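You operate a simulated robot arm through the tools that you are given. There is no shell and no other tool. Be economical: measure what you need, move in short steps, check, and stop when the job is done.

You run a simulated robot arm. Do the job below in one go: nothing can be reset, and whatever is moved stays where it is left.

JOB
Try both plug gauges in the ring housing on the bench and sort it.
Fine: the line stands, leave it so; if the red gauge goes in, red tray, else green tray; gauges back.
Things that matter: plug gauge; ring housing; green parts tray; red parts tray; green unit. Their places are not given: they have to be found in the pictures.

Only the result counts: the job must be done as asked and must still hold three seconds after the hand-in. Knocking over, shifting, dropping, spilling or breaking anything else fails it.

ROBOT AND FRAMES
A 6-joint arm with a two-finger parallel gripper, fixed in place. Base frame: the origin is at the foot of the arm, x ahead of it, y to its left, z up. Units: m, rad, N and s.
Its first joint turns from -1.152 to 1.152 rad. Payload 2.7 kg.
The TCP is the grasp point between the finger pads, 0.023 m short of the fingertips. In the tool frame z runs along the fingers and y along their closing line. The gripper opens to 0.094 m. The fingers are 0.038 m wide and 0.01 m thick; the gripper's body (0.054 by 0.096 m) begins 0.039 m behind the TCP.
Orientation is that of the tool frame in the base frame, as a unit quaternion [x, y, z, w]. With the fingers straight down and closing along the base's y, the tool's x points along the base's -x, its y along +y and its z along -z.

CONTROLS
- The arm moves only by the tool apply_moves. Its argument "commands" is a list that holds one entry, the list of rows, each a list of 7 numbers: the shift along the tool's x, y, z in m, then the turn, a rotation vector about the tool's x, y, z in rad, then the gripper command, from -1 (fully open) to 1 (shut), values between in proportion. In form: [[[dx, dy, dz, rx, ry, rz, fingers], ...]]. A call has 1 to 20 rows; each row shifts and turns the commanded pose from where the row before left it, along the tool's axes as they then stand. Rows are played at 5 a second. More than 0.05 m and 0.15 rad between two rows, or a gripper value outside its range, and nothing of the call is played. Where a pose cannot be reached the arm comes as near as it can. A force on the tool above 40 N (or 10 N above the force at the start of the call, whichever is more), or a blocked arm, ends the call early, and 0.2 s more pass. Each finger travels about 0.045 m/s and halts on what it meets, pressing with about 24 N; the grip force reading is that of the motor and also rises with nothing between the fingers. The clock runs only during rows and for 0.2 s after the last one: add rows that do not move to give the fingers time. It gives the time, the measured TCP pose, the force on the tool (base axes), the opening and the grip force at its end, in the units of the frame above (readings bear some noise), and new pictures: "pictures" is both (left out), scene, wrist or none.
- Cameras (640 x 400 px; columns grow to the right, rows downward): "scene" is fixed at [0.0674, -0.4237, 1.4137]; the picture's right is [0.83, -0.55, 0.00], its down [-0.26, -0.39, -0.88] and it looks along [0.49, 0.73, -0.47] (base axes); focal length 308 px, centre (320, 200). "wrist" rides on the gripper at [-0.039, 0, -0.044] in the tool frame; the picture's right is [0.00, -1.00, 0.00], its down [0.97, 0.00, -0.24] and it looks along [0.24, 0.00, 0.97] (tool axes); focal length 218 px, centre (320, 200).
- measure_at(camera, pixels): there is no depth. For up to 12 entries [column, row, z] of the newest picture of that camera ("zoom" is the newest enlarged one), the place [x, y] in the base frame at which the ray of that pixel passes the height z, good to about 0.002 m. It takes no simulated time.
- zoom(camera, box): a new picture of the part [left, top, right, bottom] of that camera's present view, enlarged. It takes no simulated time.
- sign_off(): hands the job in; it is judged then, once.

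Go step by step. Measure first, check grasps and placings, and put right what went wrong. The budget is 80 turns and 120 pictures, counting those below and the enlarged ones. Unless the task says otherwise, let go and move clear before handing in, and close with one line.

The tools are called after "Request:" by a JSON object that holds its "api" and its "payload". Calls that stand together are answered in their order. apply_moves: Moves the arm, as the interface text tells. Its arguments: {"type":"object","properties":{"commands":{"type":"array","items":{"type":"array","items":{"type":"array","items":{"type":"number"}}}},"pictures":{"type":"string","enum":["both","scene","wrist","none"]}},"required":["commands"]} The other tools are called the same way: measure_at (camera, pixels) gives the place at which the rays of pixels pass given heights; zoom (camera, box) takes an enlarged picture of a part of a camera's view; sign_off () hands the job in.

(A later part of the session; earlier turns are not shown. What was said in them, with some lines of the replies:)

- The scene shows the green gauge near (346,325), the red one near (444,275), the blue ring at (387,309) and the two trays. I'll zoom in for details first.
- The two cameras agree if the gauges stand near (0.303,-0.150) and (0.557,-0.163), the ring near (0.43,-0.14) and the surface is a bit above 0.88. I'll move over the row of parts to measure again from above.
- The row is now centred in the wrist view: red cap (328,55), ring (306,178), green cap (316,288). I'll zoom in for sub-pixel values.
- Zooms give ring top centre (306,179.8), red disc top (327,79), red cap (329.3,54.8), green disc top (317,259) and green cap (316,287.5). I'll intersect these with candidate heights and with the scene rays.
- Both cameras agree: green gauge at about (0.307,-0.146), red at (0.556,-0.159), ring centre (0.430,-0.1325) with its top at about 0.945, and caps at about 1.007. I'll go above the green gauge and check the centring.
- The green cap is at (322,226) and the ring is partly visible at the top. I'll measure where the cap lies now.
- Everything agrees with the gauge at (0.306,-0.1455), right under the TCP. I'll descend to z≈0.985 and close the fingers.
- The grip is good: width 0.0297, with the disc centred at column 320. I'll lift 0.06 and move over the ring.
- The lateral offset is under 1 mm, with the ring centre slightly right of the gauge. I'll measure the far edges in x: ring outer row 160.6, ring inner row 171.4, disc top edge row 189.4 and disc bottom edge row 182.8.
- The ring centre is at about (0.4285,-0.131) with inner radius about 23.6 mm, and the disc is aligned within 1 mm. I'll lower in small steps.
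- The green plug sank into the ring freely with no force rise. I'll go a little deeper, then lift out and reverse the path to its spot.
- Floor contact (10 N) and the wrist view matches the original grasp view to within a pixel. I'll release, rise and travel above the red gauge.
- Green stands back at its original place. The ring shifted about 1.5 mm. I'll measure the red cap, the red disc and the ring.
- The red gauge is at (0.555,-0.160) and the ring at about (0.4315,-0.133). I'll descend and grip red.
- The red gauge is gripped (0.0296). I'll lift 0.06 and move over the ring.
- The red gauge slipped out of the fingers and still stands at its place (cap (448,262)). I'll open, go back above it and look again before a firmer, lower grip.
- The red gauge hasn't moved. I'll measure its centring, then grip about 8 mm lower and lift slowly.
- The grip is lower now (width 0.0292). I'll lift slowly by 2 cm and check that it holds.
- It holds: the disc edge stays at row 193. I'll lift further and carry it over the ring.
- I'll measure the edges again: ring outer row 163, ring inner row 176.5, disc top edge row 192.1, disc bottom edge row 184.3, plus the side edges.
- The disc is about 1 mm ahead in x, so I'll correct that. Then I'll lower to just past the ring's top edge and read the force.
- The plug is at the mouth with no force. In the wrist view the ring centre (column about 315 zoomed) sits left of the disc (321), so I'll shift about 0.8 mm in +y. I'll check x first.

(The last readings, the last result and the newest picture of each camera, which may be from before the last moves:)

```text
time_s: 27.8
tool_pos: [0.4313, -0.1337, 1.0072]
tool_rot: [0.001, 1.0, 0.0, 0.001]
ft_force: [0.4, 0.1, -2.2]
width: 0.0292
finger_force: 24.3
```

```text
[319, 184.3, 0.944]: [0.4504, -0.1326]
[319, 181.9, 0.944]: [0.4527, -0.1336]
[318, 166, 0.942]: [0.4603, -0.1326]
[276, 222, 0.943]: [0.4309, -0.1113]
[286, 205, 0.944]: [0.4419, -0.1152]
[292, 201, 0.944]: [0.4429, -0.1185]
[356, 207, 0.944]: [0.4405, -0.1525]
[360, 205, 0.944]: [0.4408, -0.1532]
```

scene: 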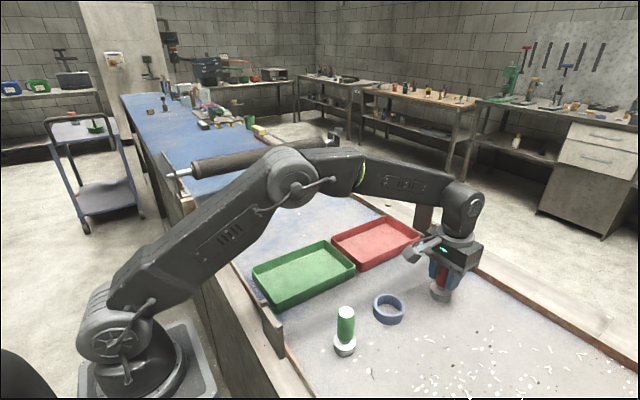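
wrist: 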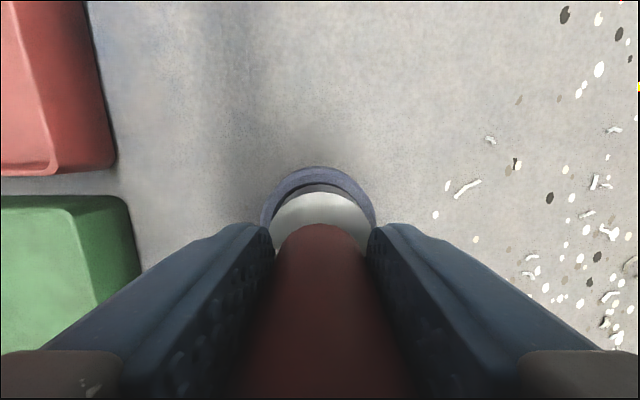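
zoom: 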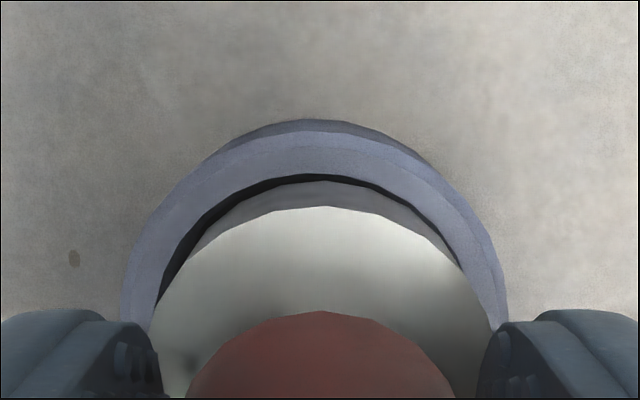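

The front gap is about 2 mm, the left gap about 2.5 mm and the right gap under 1 mm. I'll shift +y 1 mm and continue down slowly.

Request:
{"api": "apply_moves", "payload": {"commands": [[[0, 0.001, 0, 0, 0, 0, 1], [0, 0, 0.003, 0, 0, 0, 1], [0, 0, 0.003, 0, 0, 0, 1], [0, 0, 0.003, 0, 0, 0, 1], [0, 0, 0.003, 0, 0, 0, 1], [0, 0, 0, 0, 0, 0, 1]]], "pictures": "wrist"}}

Request:
{"api": "zoom", "payload": {"camera": "scene", "box": [330, 240, 450, 330]}}

Request:
{"api": "zoom", "payload": {"camera": "wrist", "box": [240, 130, 400, 250]}}

```text
time_s: 29.2
tool_pos: [0.4302, -0.133, 0.996]
tool_rot: [0.001, 1.0, 0.0, 0.001]
ft_force: [-0.3, 0.2, -3.1]
width: 0.0292
finger_force: 24.1
```

wrist: 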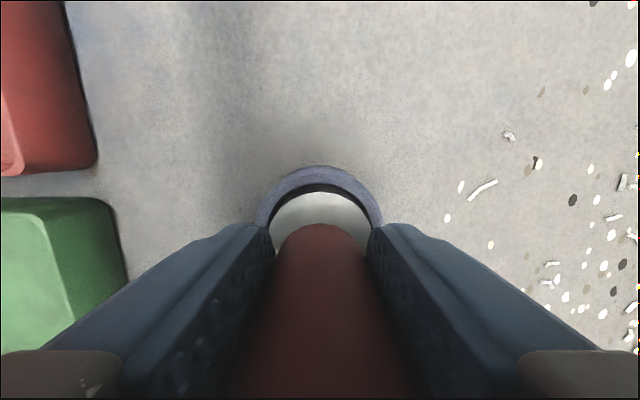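

```text
4.44 times, centred on (390, 285) of scene
```

zoom: 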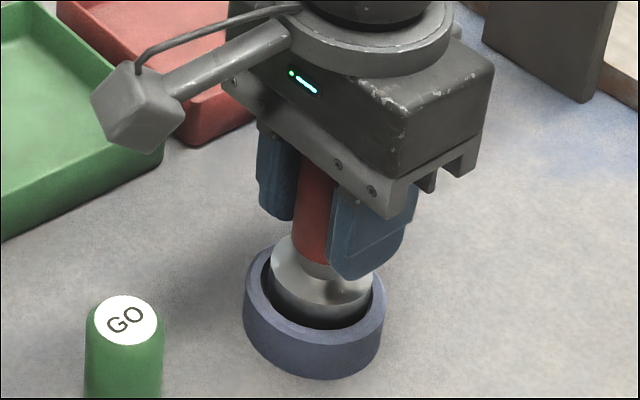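

```text
3.33 times, centred on (320, 190) of wrist
```

zoom: 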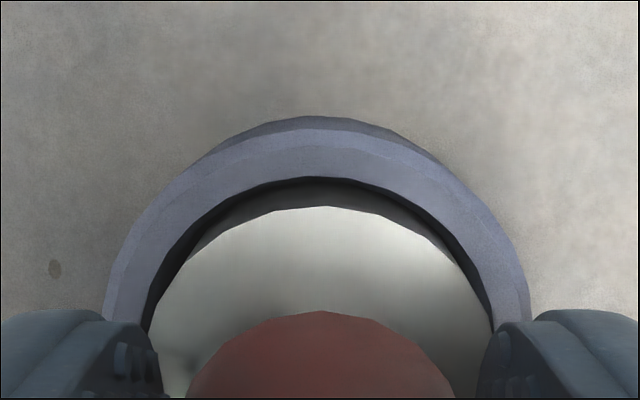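

The red plug is inside the bore with clearance and no force. I'll go deeper to confirm it goes in fully.

Request:
{"api": "apply_moves", "payload": {"commands": [[[0, 0, 0.003, 0, 0, 0, 1], [0, 0, 0.003, 0, 0, 0, 1], [0, 0, 0.003, 0, 0, 0, 1], [0, 0, 0.003, 0, 0, 0, 1], [0, 0, 0.002, 0, 0, 0, 1], [0, 0, 0, 0, 0, 0, 1]]], "pictures": "wrist"}}

Request:
{"api": "zoom", "payload": {"camera": "scene", "box": [330, 240, 450, 330]}}

```text
time_s: 30.6
tool_pos: [0.4311, -0.1334, 0.9818]
tool_rot: [0.0, 1.0, -0.001, 0.0]
ft_force: [-1.4, 0.7, -1.9]
width: 0.029
finger_force: 24.2
```

wrist: 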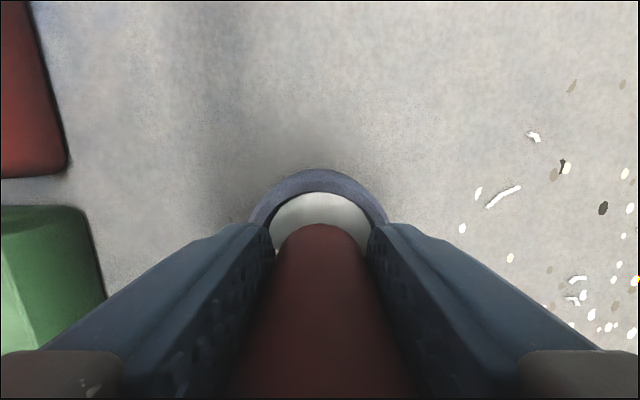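

```text
4.44 times, centred on (390, 285) of scene
```

zoom: 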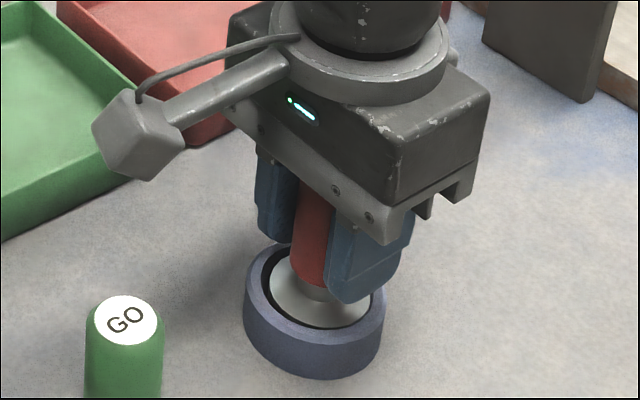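

The red gauge goes all the way in (about 3 mm off the floor, no resistance), so the ring belongs in the red tray. I'll lift red out slowly and return it to its spot.

Request:
{"api": "apply_moves", "payload": {"commands": [[[0, 0, -0.005, 0, 0, 0, 1], [0, 0, -0.01, 0, 0, 0, 1], [0, 0, -0.01, 0, 0, 0, 1], [0, 0, -0.01, 0, 0, 0, 1], [0, 0, -0.01, 0, 0, 0, 1], [0, 0, -0.01, 0, 0, 0, 1], [-0.0208, -0.0046, 0, 0, 0, 0, 1], [-0.0208, -0.0046, 0, 0, 0, 0, 1], [-0.0208, -0.0046, 0, 0, 0, 0, 1], [-0.0207, -0.0046, 0, 0, 0, 0, 1], [-0.0207, -0.0046, 0, 0, 0, 0, 1], [-0.0207, -0.0045, 0, 0, 0, 0, 1], [0, 0, 0, 0, 0, 0, 1], [0, 0, 0.015, 0, 0, 0, 1], [0, 0, 0.015, 0, 0, 0, 1], [0, 0, 0.015, 0, 0, 0, 1], [0, 0, 0.006, 0, 0, 0, 1], [0, 0, 0.004, 0, 0, 0, 1], [0, 0, 0, 0, 0, 0, 1]]], "pictures": "wrist"}}

Request:
{"api": "zoom", "payload": {"camera": "scene", "box": [380, 210, 500, 310]}}

```text
time_s: 34.6
tool_pos: [0.5557, -0.1604, 0.9817]
tool_rot: [-0.001, 1.0, 0.0, 0.001]
ft_force: [0.2, 0.0, -2.5]
width: 0.0295
finger_force: 23.8
```

wrist: 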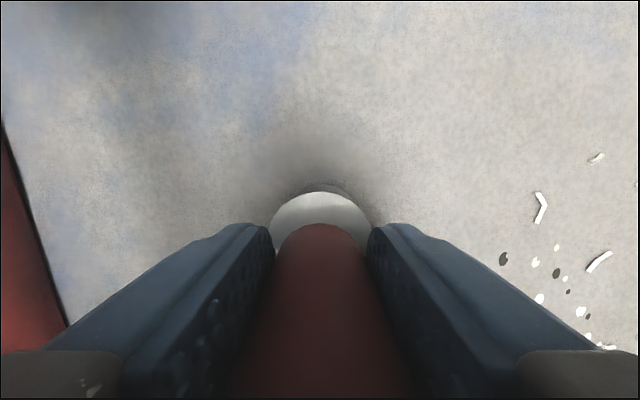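

```text
4.00 times, centred on (440, 260) of scene
```

zoom: 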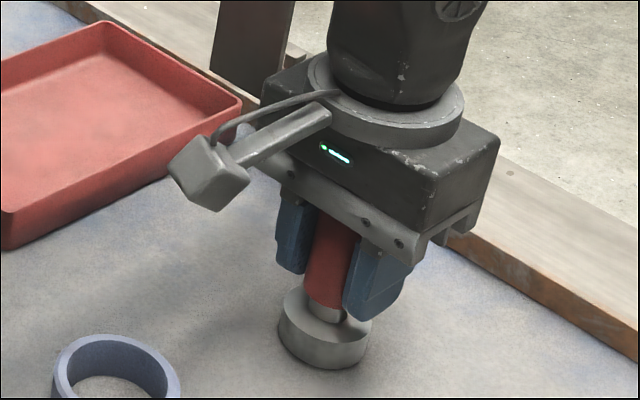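

Red is back over its spot, about 3 mm above the floor. I'll lower in 1 mm steps and release on contact.

Request:
{"api": "apply_moves", "payload": {"commands": [[[0, 0, 0.001, 0, 0, 0, 1], [0, 0, 0.001, 0, 0, 0, 1], [0, 0, 0.0008, 0, 0, 0, 1], [0, 0, 0, 0, 0, 0, 1]]], "pictures": "wrist"}}

```text
time_s: 35.6
tool_pos: [0.5553, -0.16, 0.9801]
tool_rot: [0.001, 1.0, -0.001, 0.002]
ft_force: [-2.7, 0.5, 6.5]
width: 0.0292
finger_force: 24.3
```

wrist: 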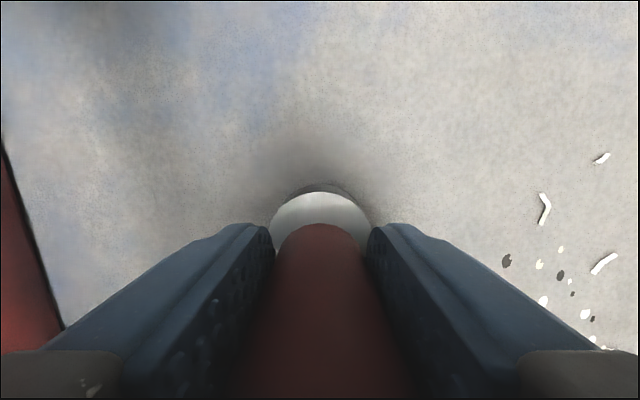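

There is contact (6.5 N) at the original spot. I'll release, rise and move above the ring.

Request:
{"api": "apply_moves", "payload": {"commands": [[[0, 0, 0, 0, 0, 0, -1], [0, 0, 0, 0, 0, 0, -1], [0, 0, 0, 0, 0, 0, -1], [0, 0, 0, 0, 0, 0, -1], [0, 0, 0, 0, 0, 0, -1], [0, 0, -0.045, 0, 0, 0, -1], [0, 0, -0.045, 0, 0, 0, -1], [0.0415, 0.0092, 0, 0, 0, 0, -1], [0.0415, 0.0092, 0, 0, 0, 0, -1], [0.0415, 0.0091, 0, 0, 0, 0, -1], [0, 0, 0, 0, 0, 0, -1], [0, 0, 0, 0, 0, 0, -1]]], "pictures": "both"}}

Request:
{"api": "zoom", "payload": {"camera": "scene", "box": [300, 240, 480, 370]}}

```text
time_s: 38.2
tool_pos: [0.4314, -0.1303, 1.0666]
tool_rot: [-0.001, 1.0, 0.001, 0.0]
ft_force: [0.5, 0.0, -0.3]
width: 0.0938
finger_force: 0.1
```

scene: 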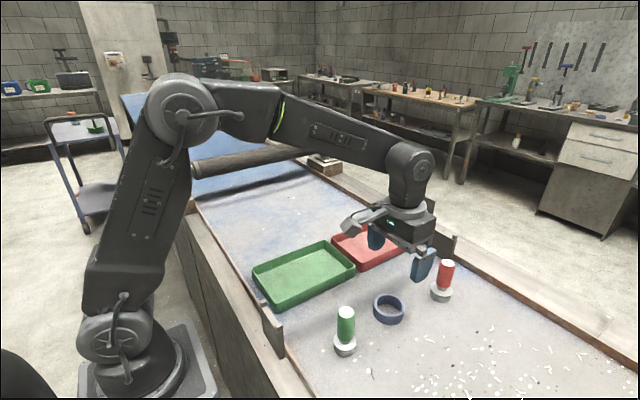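
wrist: 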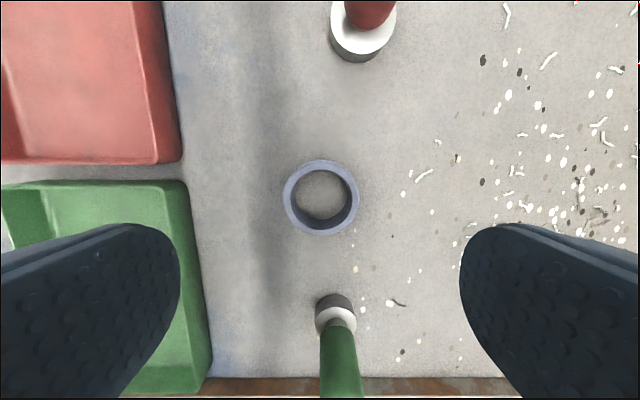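

```text
3.08 times, centred on (390, 305) of scene
```

zoom: 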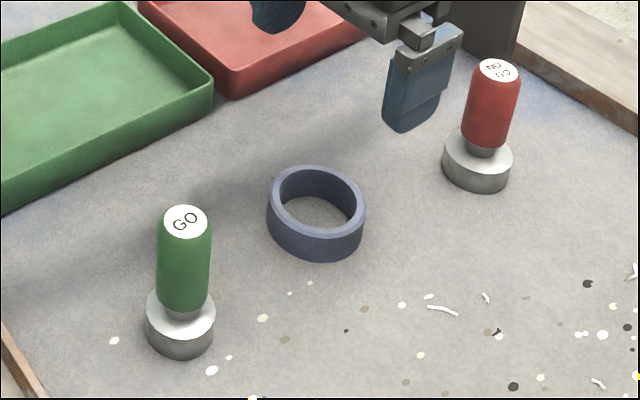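

All parts are in place (red cap at (447.8,262)). Before lowering onto the ring, I want to know how low the box sticking out behind the gripper at (355,225) reaches, because of the green gauge.

Request:
{"api": "zoom", "payload": {"camera": "scene", "box": [320, 180, 460, 290]}}

Request:
{"api": "measure_at", "payload": {"camera": "scene", "pixels": [[352, 236, 1.08], [352, 236, 1.1], [352, 236, 1.12], [352, 236, 1.14], [352, 236, 1.16]]}}

Request:
{"api": "measure_at", "payload": {"camera": "wrist", "pixels": [[284, 197, 0.943], [359, 197, 0.943], [321, 160, 0.943], [321, 234, 0.943], [165, 0, 0.93], [182, 163, 0.93], [182, 160, 0.915]]}}

```text
3.64 times, centred on (390, 235) of scene
```

zoom: 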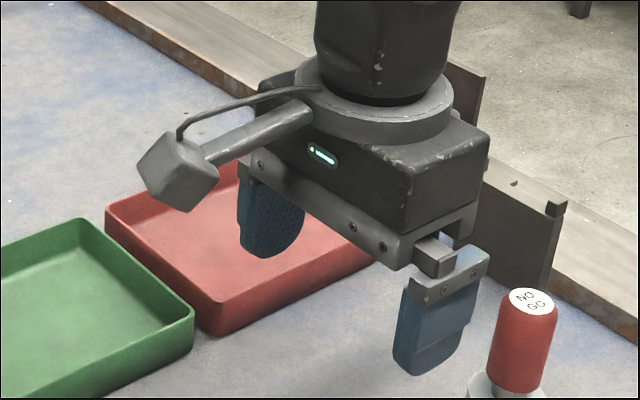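

```text
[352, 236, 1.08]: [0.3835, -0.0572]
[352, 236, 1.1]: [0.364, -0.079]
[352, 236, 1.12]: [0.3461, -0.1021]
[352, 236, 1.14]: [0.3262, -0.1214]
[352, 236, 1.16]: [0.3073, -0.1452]
```

```text
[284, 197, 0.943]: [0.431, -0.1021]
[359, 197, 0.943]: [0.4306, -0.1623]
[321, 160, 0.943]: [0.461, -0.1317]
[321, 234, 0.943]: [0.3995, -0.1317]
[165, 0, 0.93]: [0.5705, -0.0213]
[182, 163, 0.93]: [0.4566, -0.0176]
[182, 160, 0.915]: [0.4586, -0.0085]
```

The box's lowest point is about 0.07 above TCP height and 0.105 m toward -x, so it would nearly brush the green gauge at ring-grip height. I'll turn the wrist 0.75 rad so the box swings toward the green tray side, clear of both gauges.

Request:
{"api": "apply_moves", "payload": {"commands": [[[0, 0, 0, 0, 0, 0.15, -1], [0, 0, 0, 0, 0, 0.15, -1], [0, 0, 0, 0, 0, 0.15, -1], [0, 0, 0, 0, 0, 0.15, -1], [0, 0, 0, 0, 0, 0.15, -1], [0, 0, 0.04, 0, 0, 0, -1], [0, 0, 0, 0, 0, 0, -1], [0, 0, 0, 0, 0, 0, -1]]], "pictures": "both"}}

Request:
{"api": "zoom", "payload": {"camera": "scene", "box": [320, 200, 480, 320]}}

```text
time_s: 40.0
tool_pos: [0.4303, -0.1304, 1.0291]
tool_rot: [0.367, 0.93, 0.0, 0.002]
ft_force: [0.0, -1.0, -0.3]
width: 0.0942
finger_force: 0.1
```

scene: 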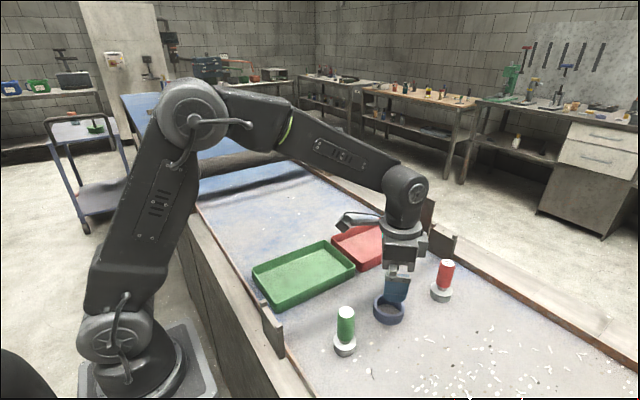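
wrist: 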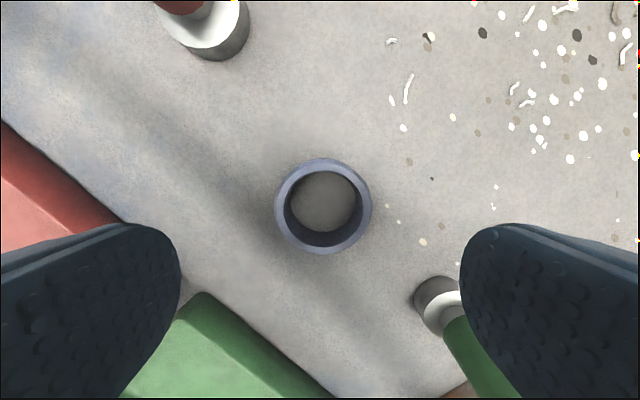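

```text
3.33 times, centred on (400, 260) of scene
```

zoom: 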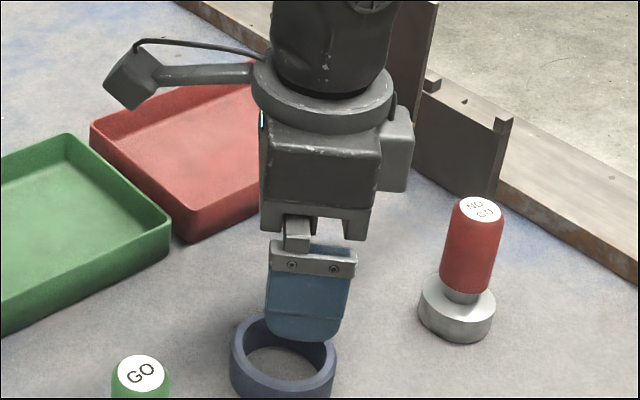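

The box now points over the red tray side, clear of the gauges. I'll check the ring centre (323,206) against the TCP.

Request:
{"api": "measure_at", "payload": {"camera": "wrist", "pixels": [[323, 206, 0.943], [323, 206, 0.94]]}}

```text
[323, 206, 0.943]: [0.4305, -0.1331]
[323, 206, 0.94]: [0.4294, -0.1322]
```

The ring is centred under the TCP. I'll descend with the fingers straddling it and close.

Request:
{"api": "apply_moves", "payload": {"commands": [[[0, 0, 0.03, 0, 0, 0, -1], [0, 0, 0.03, 0, 0, 0, -1], [0, 0, 0.014, 0, 0, 0, -1], [0, 0, 0.004, 0, 0, 0, -1], [0, 0, 0.003, 0, 0, 0, -1], [0, 0, 0, 0, 0, 0, -1], [0, 0, 0, 0, 0, 0, 0.8], [0, 0, 0, 0, 0, 0, 0.8], [0, 0, 0, 0, 0, 0, 0.8], [0, 0, 0, 0, 0, 0, 1], [0, 0, 0, 0, 0, 0, 1]]], "pictures": "both"}}

Request:
{"api": "zoom", "payload": {"camera": "scene", "box": [320, 220, 480, 340]}}

```text
time_s: 42.4
tool_pos: [0.4297, -0.1317, 0.9477]
tool_rot: [0.366, 0.931, 0.001, 0.001]
ft_force: [0.4, -1.1, -0.4]
width: 0.0617
finger_force: 24.0
```

scene: 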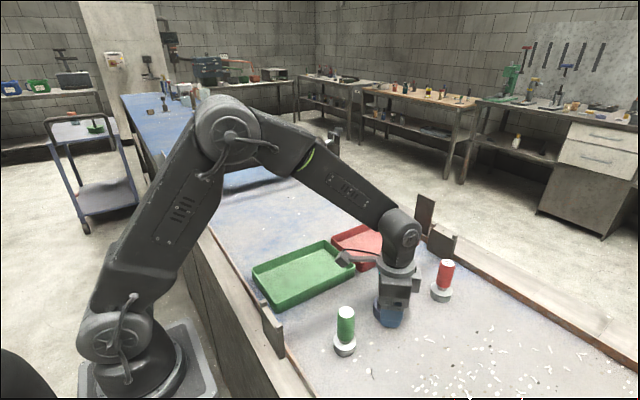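
wrist: 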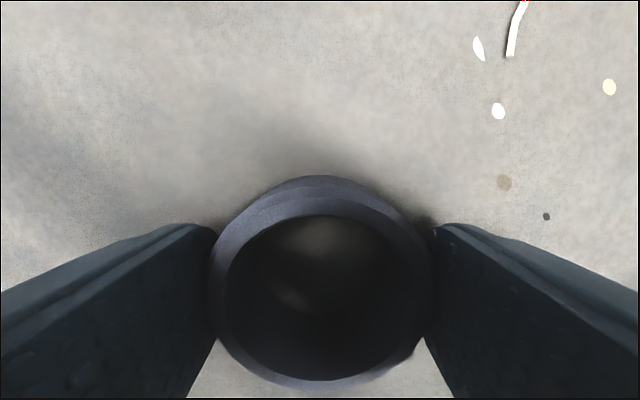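

```text
3.33 times, centred on (400, 280) of scene
```

zoom: 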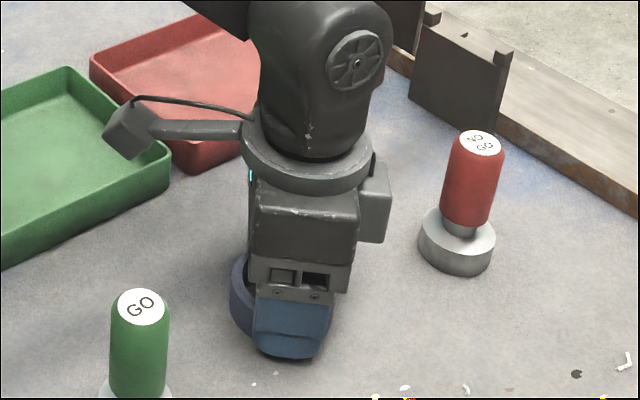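

The ring is gripped (width 0.0617). I'll lift it slowly.

Request:
{"api": "apply_moves", "payload": {"commands": [[[0, 0, -0.004, 0, 0, 0, 1], [0, 0, -0.006, 0, 0, 0, 1], [0, 0, -0.015, 0, 0, 0, 1], [0, 0, -0.02, 0, 0, 0, 1], [0, 0, -0.025, 0, 0, 0, 1], [0, 0, -0.025, 0, 0, 0, 1], [0, 0, -0.025, 0, 0, 0, 1], [0, 0, 0, 0, 0, 0, 1]]], "pictures": "both"}}

Request:
{"api": "measure_at", "payload": {"camera": "scene", "pixels": [[332, 238, 0.935], [421, 239, 0.935], [386, 216, 0.935], [367, 266, 0.935]]}}

```text
time_s: 44.2
tool_pos: [0.4307, -0.1312, 1.0681]
tool_rot: [0.366, 0.93, 0.0, 0.001]
ft_force: [0.2, 0.4, -3.2]
width: 0.0616
finger_force: 24.1
```

scene: 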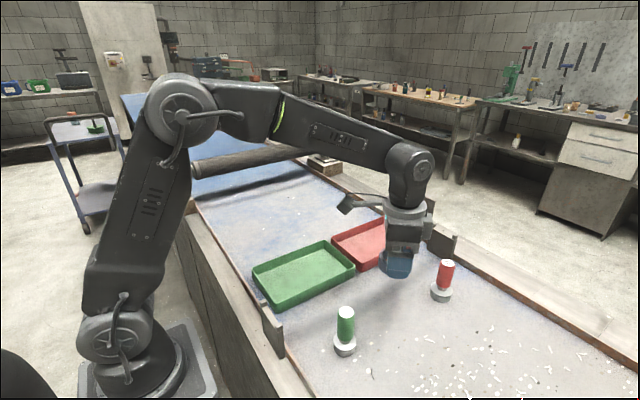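
wrist: 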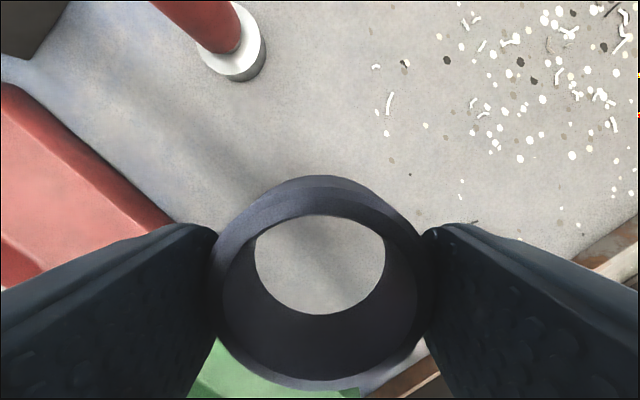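

```text
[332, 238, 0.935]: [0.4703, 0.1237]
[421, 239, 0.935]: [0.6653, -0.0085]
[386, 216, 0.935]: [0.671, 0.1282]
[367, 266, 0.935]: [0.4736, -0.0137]
```

The ring is held. The red tray spans x 0.47–0.67 and y -0.01–0.13, so I'll turn the wrist back and travel to about (0.555,0.057).

Request:
{"api": "apply_moves", "payload": {"commands": [[[0, 0, 0, 0, 0, -0.15, 1], [0, 0, 0, 0, 0, -0.15, 1], [0, 0, 0, 0, 0, -0.15, 1], [0, 0, 0, 0, 0, -0.15, 1], [0, 0, 0, 0, 0, -0.15, 1], [-0.01, 0.03, 0, 0, 0, 0, 1], [-0.02, 0.032, 0, 0, 0, 0, 1], [-0.02, 0.032, 0, 0, 0, 0, 1], [-0.025, 0.032, 0, 0, 0, 0, 1], [-0.025, 0.032, 0, 0, 0, 0, 1], [-0.025, 0.032, 0, 0, 0, 0, 1], [0, 0, 0, 0, 0, 0, 1], [0, 0, 0, 0, 0, 0, 1]]], "pictures": "both"}}

Request:
{"api": "zoom", "payload": {"camera": "scene", "box": [300, 160, 480, 300]}}

```text
time_s: 47.0
tool_pos: [0.5539, 0.0575, 1.0678]
tool_rot: [0.0, 1.0, 0.0, 0.0]
ft_force: [0.2, -0.8, -2.5]
width: 0.0618
finger_force: 23.7
```

scene: 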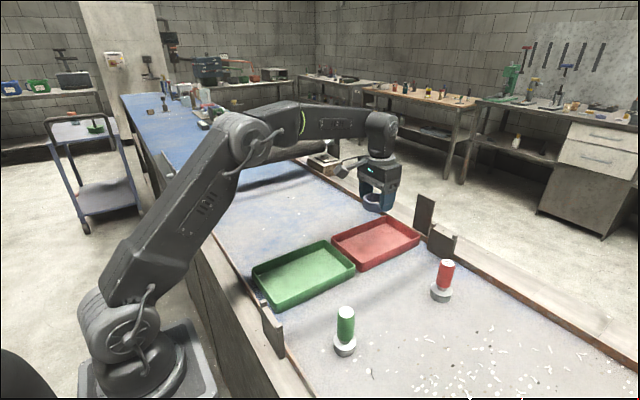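
wrist: 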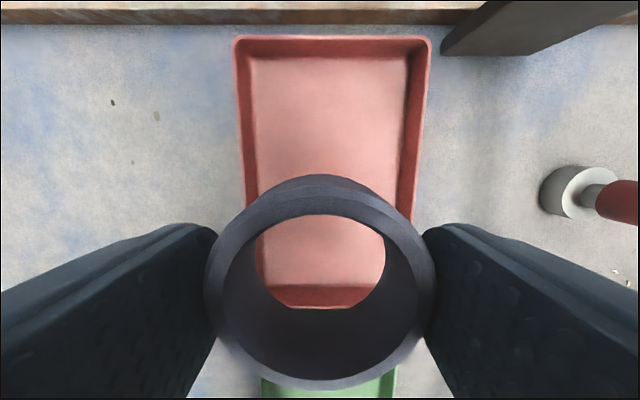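

```text
2.86 times, centred on (390, 230) of scene
```

zoom: 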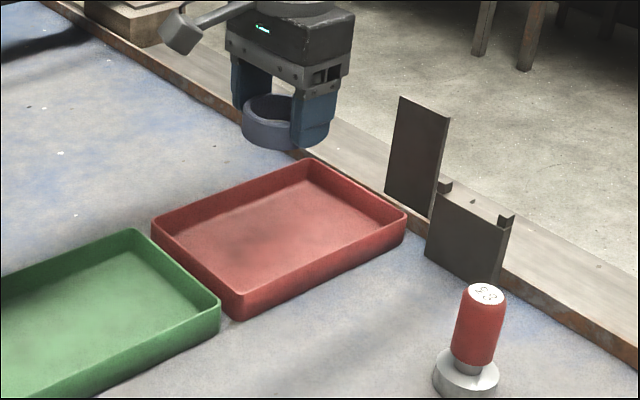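

The ring is over the tray. I'll check the tray's location from the wrist picture: rim corners (235,38) and (431,38), near inner edge row 305.

Request:
{"api": "measure_at", "payload": {"camera": "wrist", "pixels": [[235, 38, 0.94], [431, 38, 0.94], [268, 290, 0.92], [375, 290, 0.92], [320, 306, 0.94], [320, 287, 0.918], [254, 58, 0.918], [408, 58, 0.918]]}}

```text
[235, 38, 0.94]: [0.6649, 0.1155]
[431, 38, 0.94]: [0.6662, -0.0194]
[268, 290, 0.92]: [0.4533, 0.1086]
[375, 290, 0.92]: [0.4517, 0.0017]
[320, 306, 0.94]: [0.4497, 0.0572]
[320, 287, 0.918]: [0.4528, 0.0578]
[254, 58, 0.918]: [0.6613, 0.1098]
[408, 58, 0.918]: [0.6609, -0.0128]
```

The tray centre is about (0.558,0.052). I'll shift 5 mm in -y and descend to just above the tray floor, then in small steps until contact.

Request:
{"api": "apply_moves", "payload": {"commands": [[[-0.002, -0.005, 0.03, 0, 0, 0, 1], [0, 0, 0.03, 0, 0, 0, 1], [0, 0, 0.025, 0, 0, 0, 1], [0, 0, 0.015, 0, 0, 0, 1], [0, 0, 0.006, 0, 0, 0, 1], [0, 0, 0.003, 0, 0, 0, 1], [0, 0, 0.002, 0, 0, 0, 1], [0, 0, 0, 0, 0, 0, 1]]], "pictures": "both"}}

Request:
{"api": "zoom", "payload": {"camera": "scene", "box": [300, 160, 480, 300]}}

```text
time_s: 48.8
tool_pos: [0.5589, 0.0525, 0.9555]
tool_rot: [0.001, 1.0, 0.0, 0.001]
ft_force: [-0.4, 1.1, -2.5]
width: 0.0617
finger_force: 23.9
```

scene: 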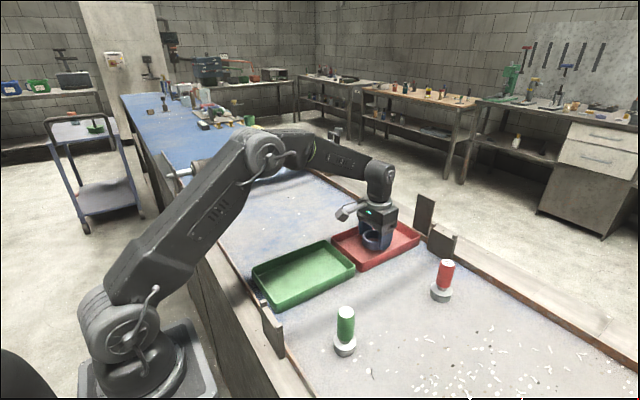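
wrist: 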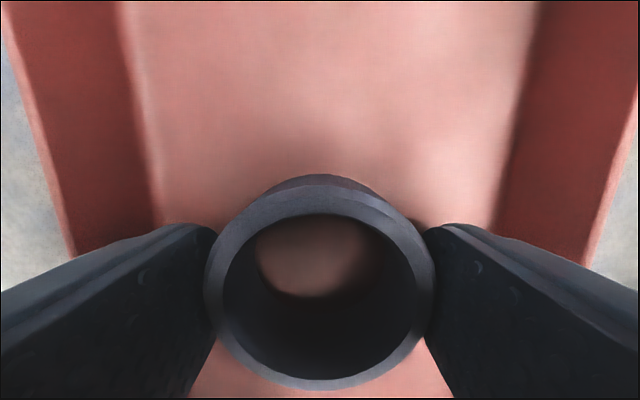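

```text
2.86 times, centred on (390, 230) of scene
```

zoom: 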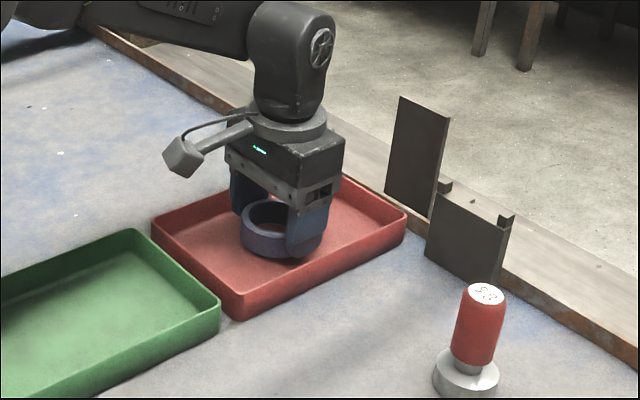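

No contact yet. I'll lower in 1 mm steps.

Request:
{"api": "apply_moves", "payload": {"commands": [[[0, 0, 0.001, 0, 0, 0, 1], [0, 0, 0.001, 0, 0, 0, 1], [0, 0, 0.001, 0, 0, 0, 1], [0, 0, 0, 0, 0, 0, 1]]], "pictures": "none"}}

```text
time_s: 49.8
tool_pos: [0.5576, 0.0526, 0.9534]
tool_rot: [0.0, 1.0, 0.0, 0.001]
ft_force: [-0.7, 0.8, -3.5]
width: 0.0618
finger_force: 24.3
```

Still hanging (-3.5 N), so I'll go a bit further.

Request:
{"api": "apply_moves", "payload": {"commands": [[[0, 0, 0.001, 0, 0, 0, 1], [0, 0, 0.001, 0, 0, 0, 1], [0, 0, 0, 0, 0, 0, 1]]], "pictures": "none"}}

```text
time_s: 50.6
tool_pos: [0.5587, 0.0518, 0.9508]
tool_rot: [0.001, 1.0, 0.0, 0.001]
ft_force: [-0.7, 0.6, -2.1]
width: 0.0616
finger_force: 24.2
```

Request:
{"api": "apply_moves", "payload": {"commands": [[[0, 0, 0.001, 0, 0, 0, 1], [0, 0, 0, 0, 0, 0, 1]]], "pictures": "none"}}

```text
time_s: 51.2
tool_pos: [0.5591, 0.0517, 0.9518]
tool_rot: [0.0, 1.0, 0.0, 0.002]
ft_force: [-2.1, -1.2, 2.4]
width: 0.0614
finger_force: 24.2
```

There is contact with the tray floor (force now +2.4 N). I'll open partway, rise, and move clear.

Request:
{"api": "apply_moves", "payload": {"commands": [[[0, 0, 0, 0, 0, 0, -0.6], [0, 0, 0, 0, 0, 0, -0.6], [0, 0, 0, 0, 0, 0, -0.6], [0, 0, -0.03, 0, 0, 0, -0.6], [0, 0, -0.04, 0, 0, 0, -0.6], [0, 0, -0.045, 0, 0, 0, -0.6], [0.03, 0, -0.04, 0, 0, 0, -0.6], [0.04, 0, -0.03, 0, 0, 0, -0.6], [0.04, 0, -0.03, 0, 0, 0, -1], [0, 0, 0, 0, 0, 0, -1]]], "pictures": "both"}}

Request:
{"api": "zoom", "payload": {"camera": "scene", "box": [240, 200, 480, 370]}}

```text
time_s: 53.4
tool_pos: [0.4466, 0.0516, 1.168]
tool_rot: [0.0, 1.0, 0.0, 0.001]
ft_force: [-0.1, 0.1, -0.1]
width: 0.0941
finger_force: 0.0
```

scene: 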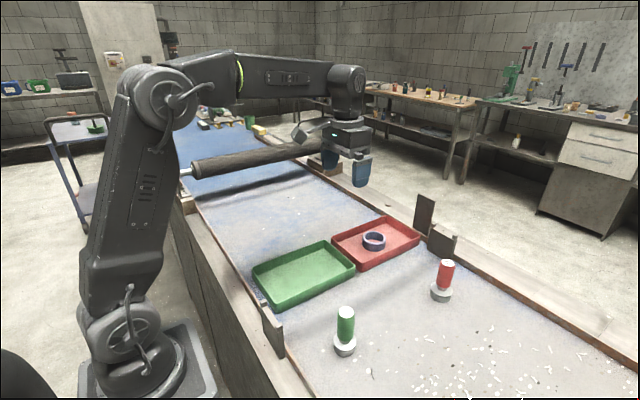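
wrist: 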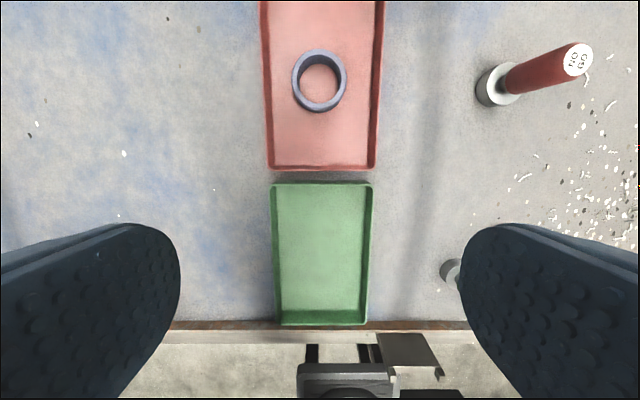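

```text
2.35 times, centred on (360, 285) of scene
```

zoom: 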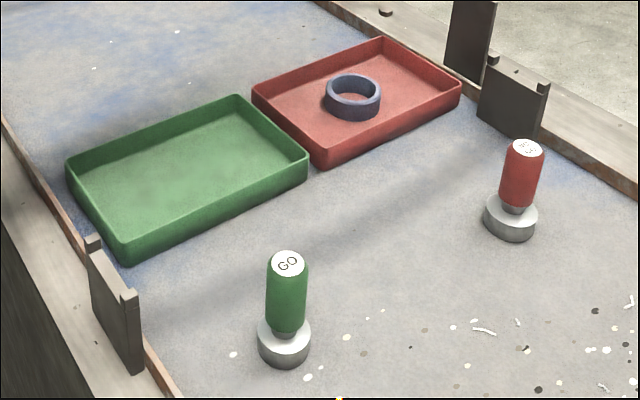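

The ring lies flat in the red tray, both gauges stand at their original places, and the arm is clear with an open gripper. I'll hand in.

Request:
{"api": "sign_off", "payload": {}}

```text
The job is handed in.
```

Both gauges went into the ring housing, red included, so the housing is in the red tray; both gauges are back in their places, and I did not touch the line.
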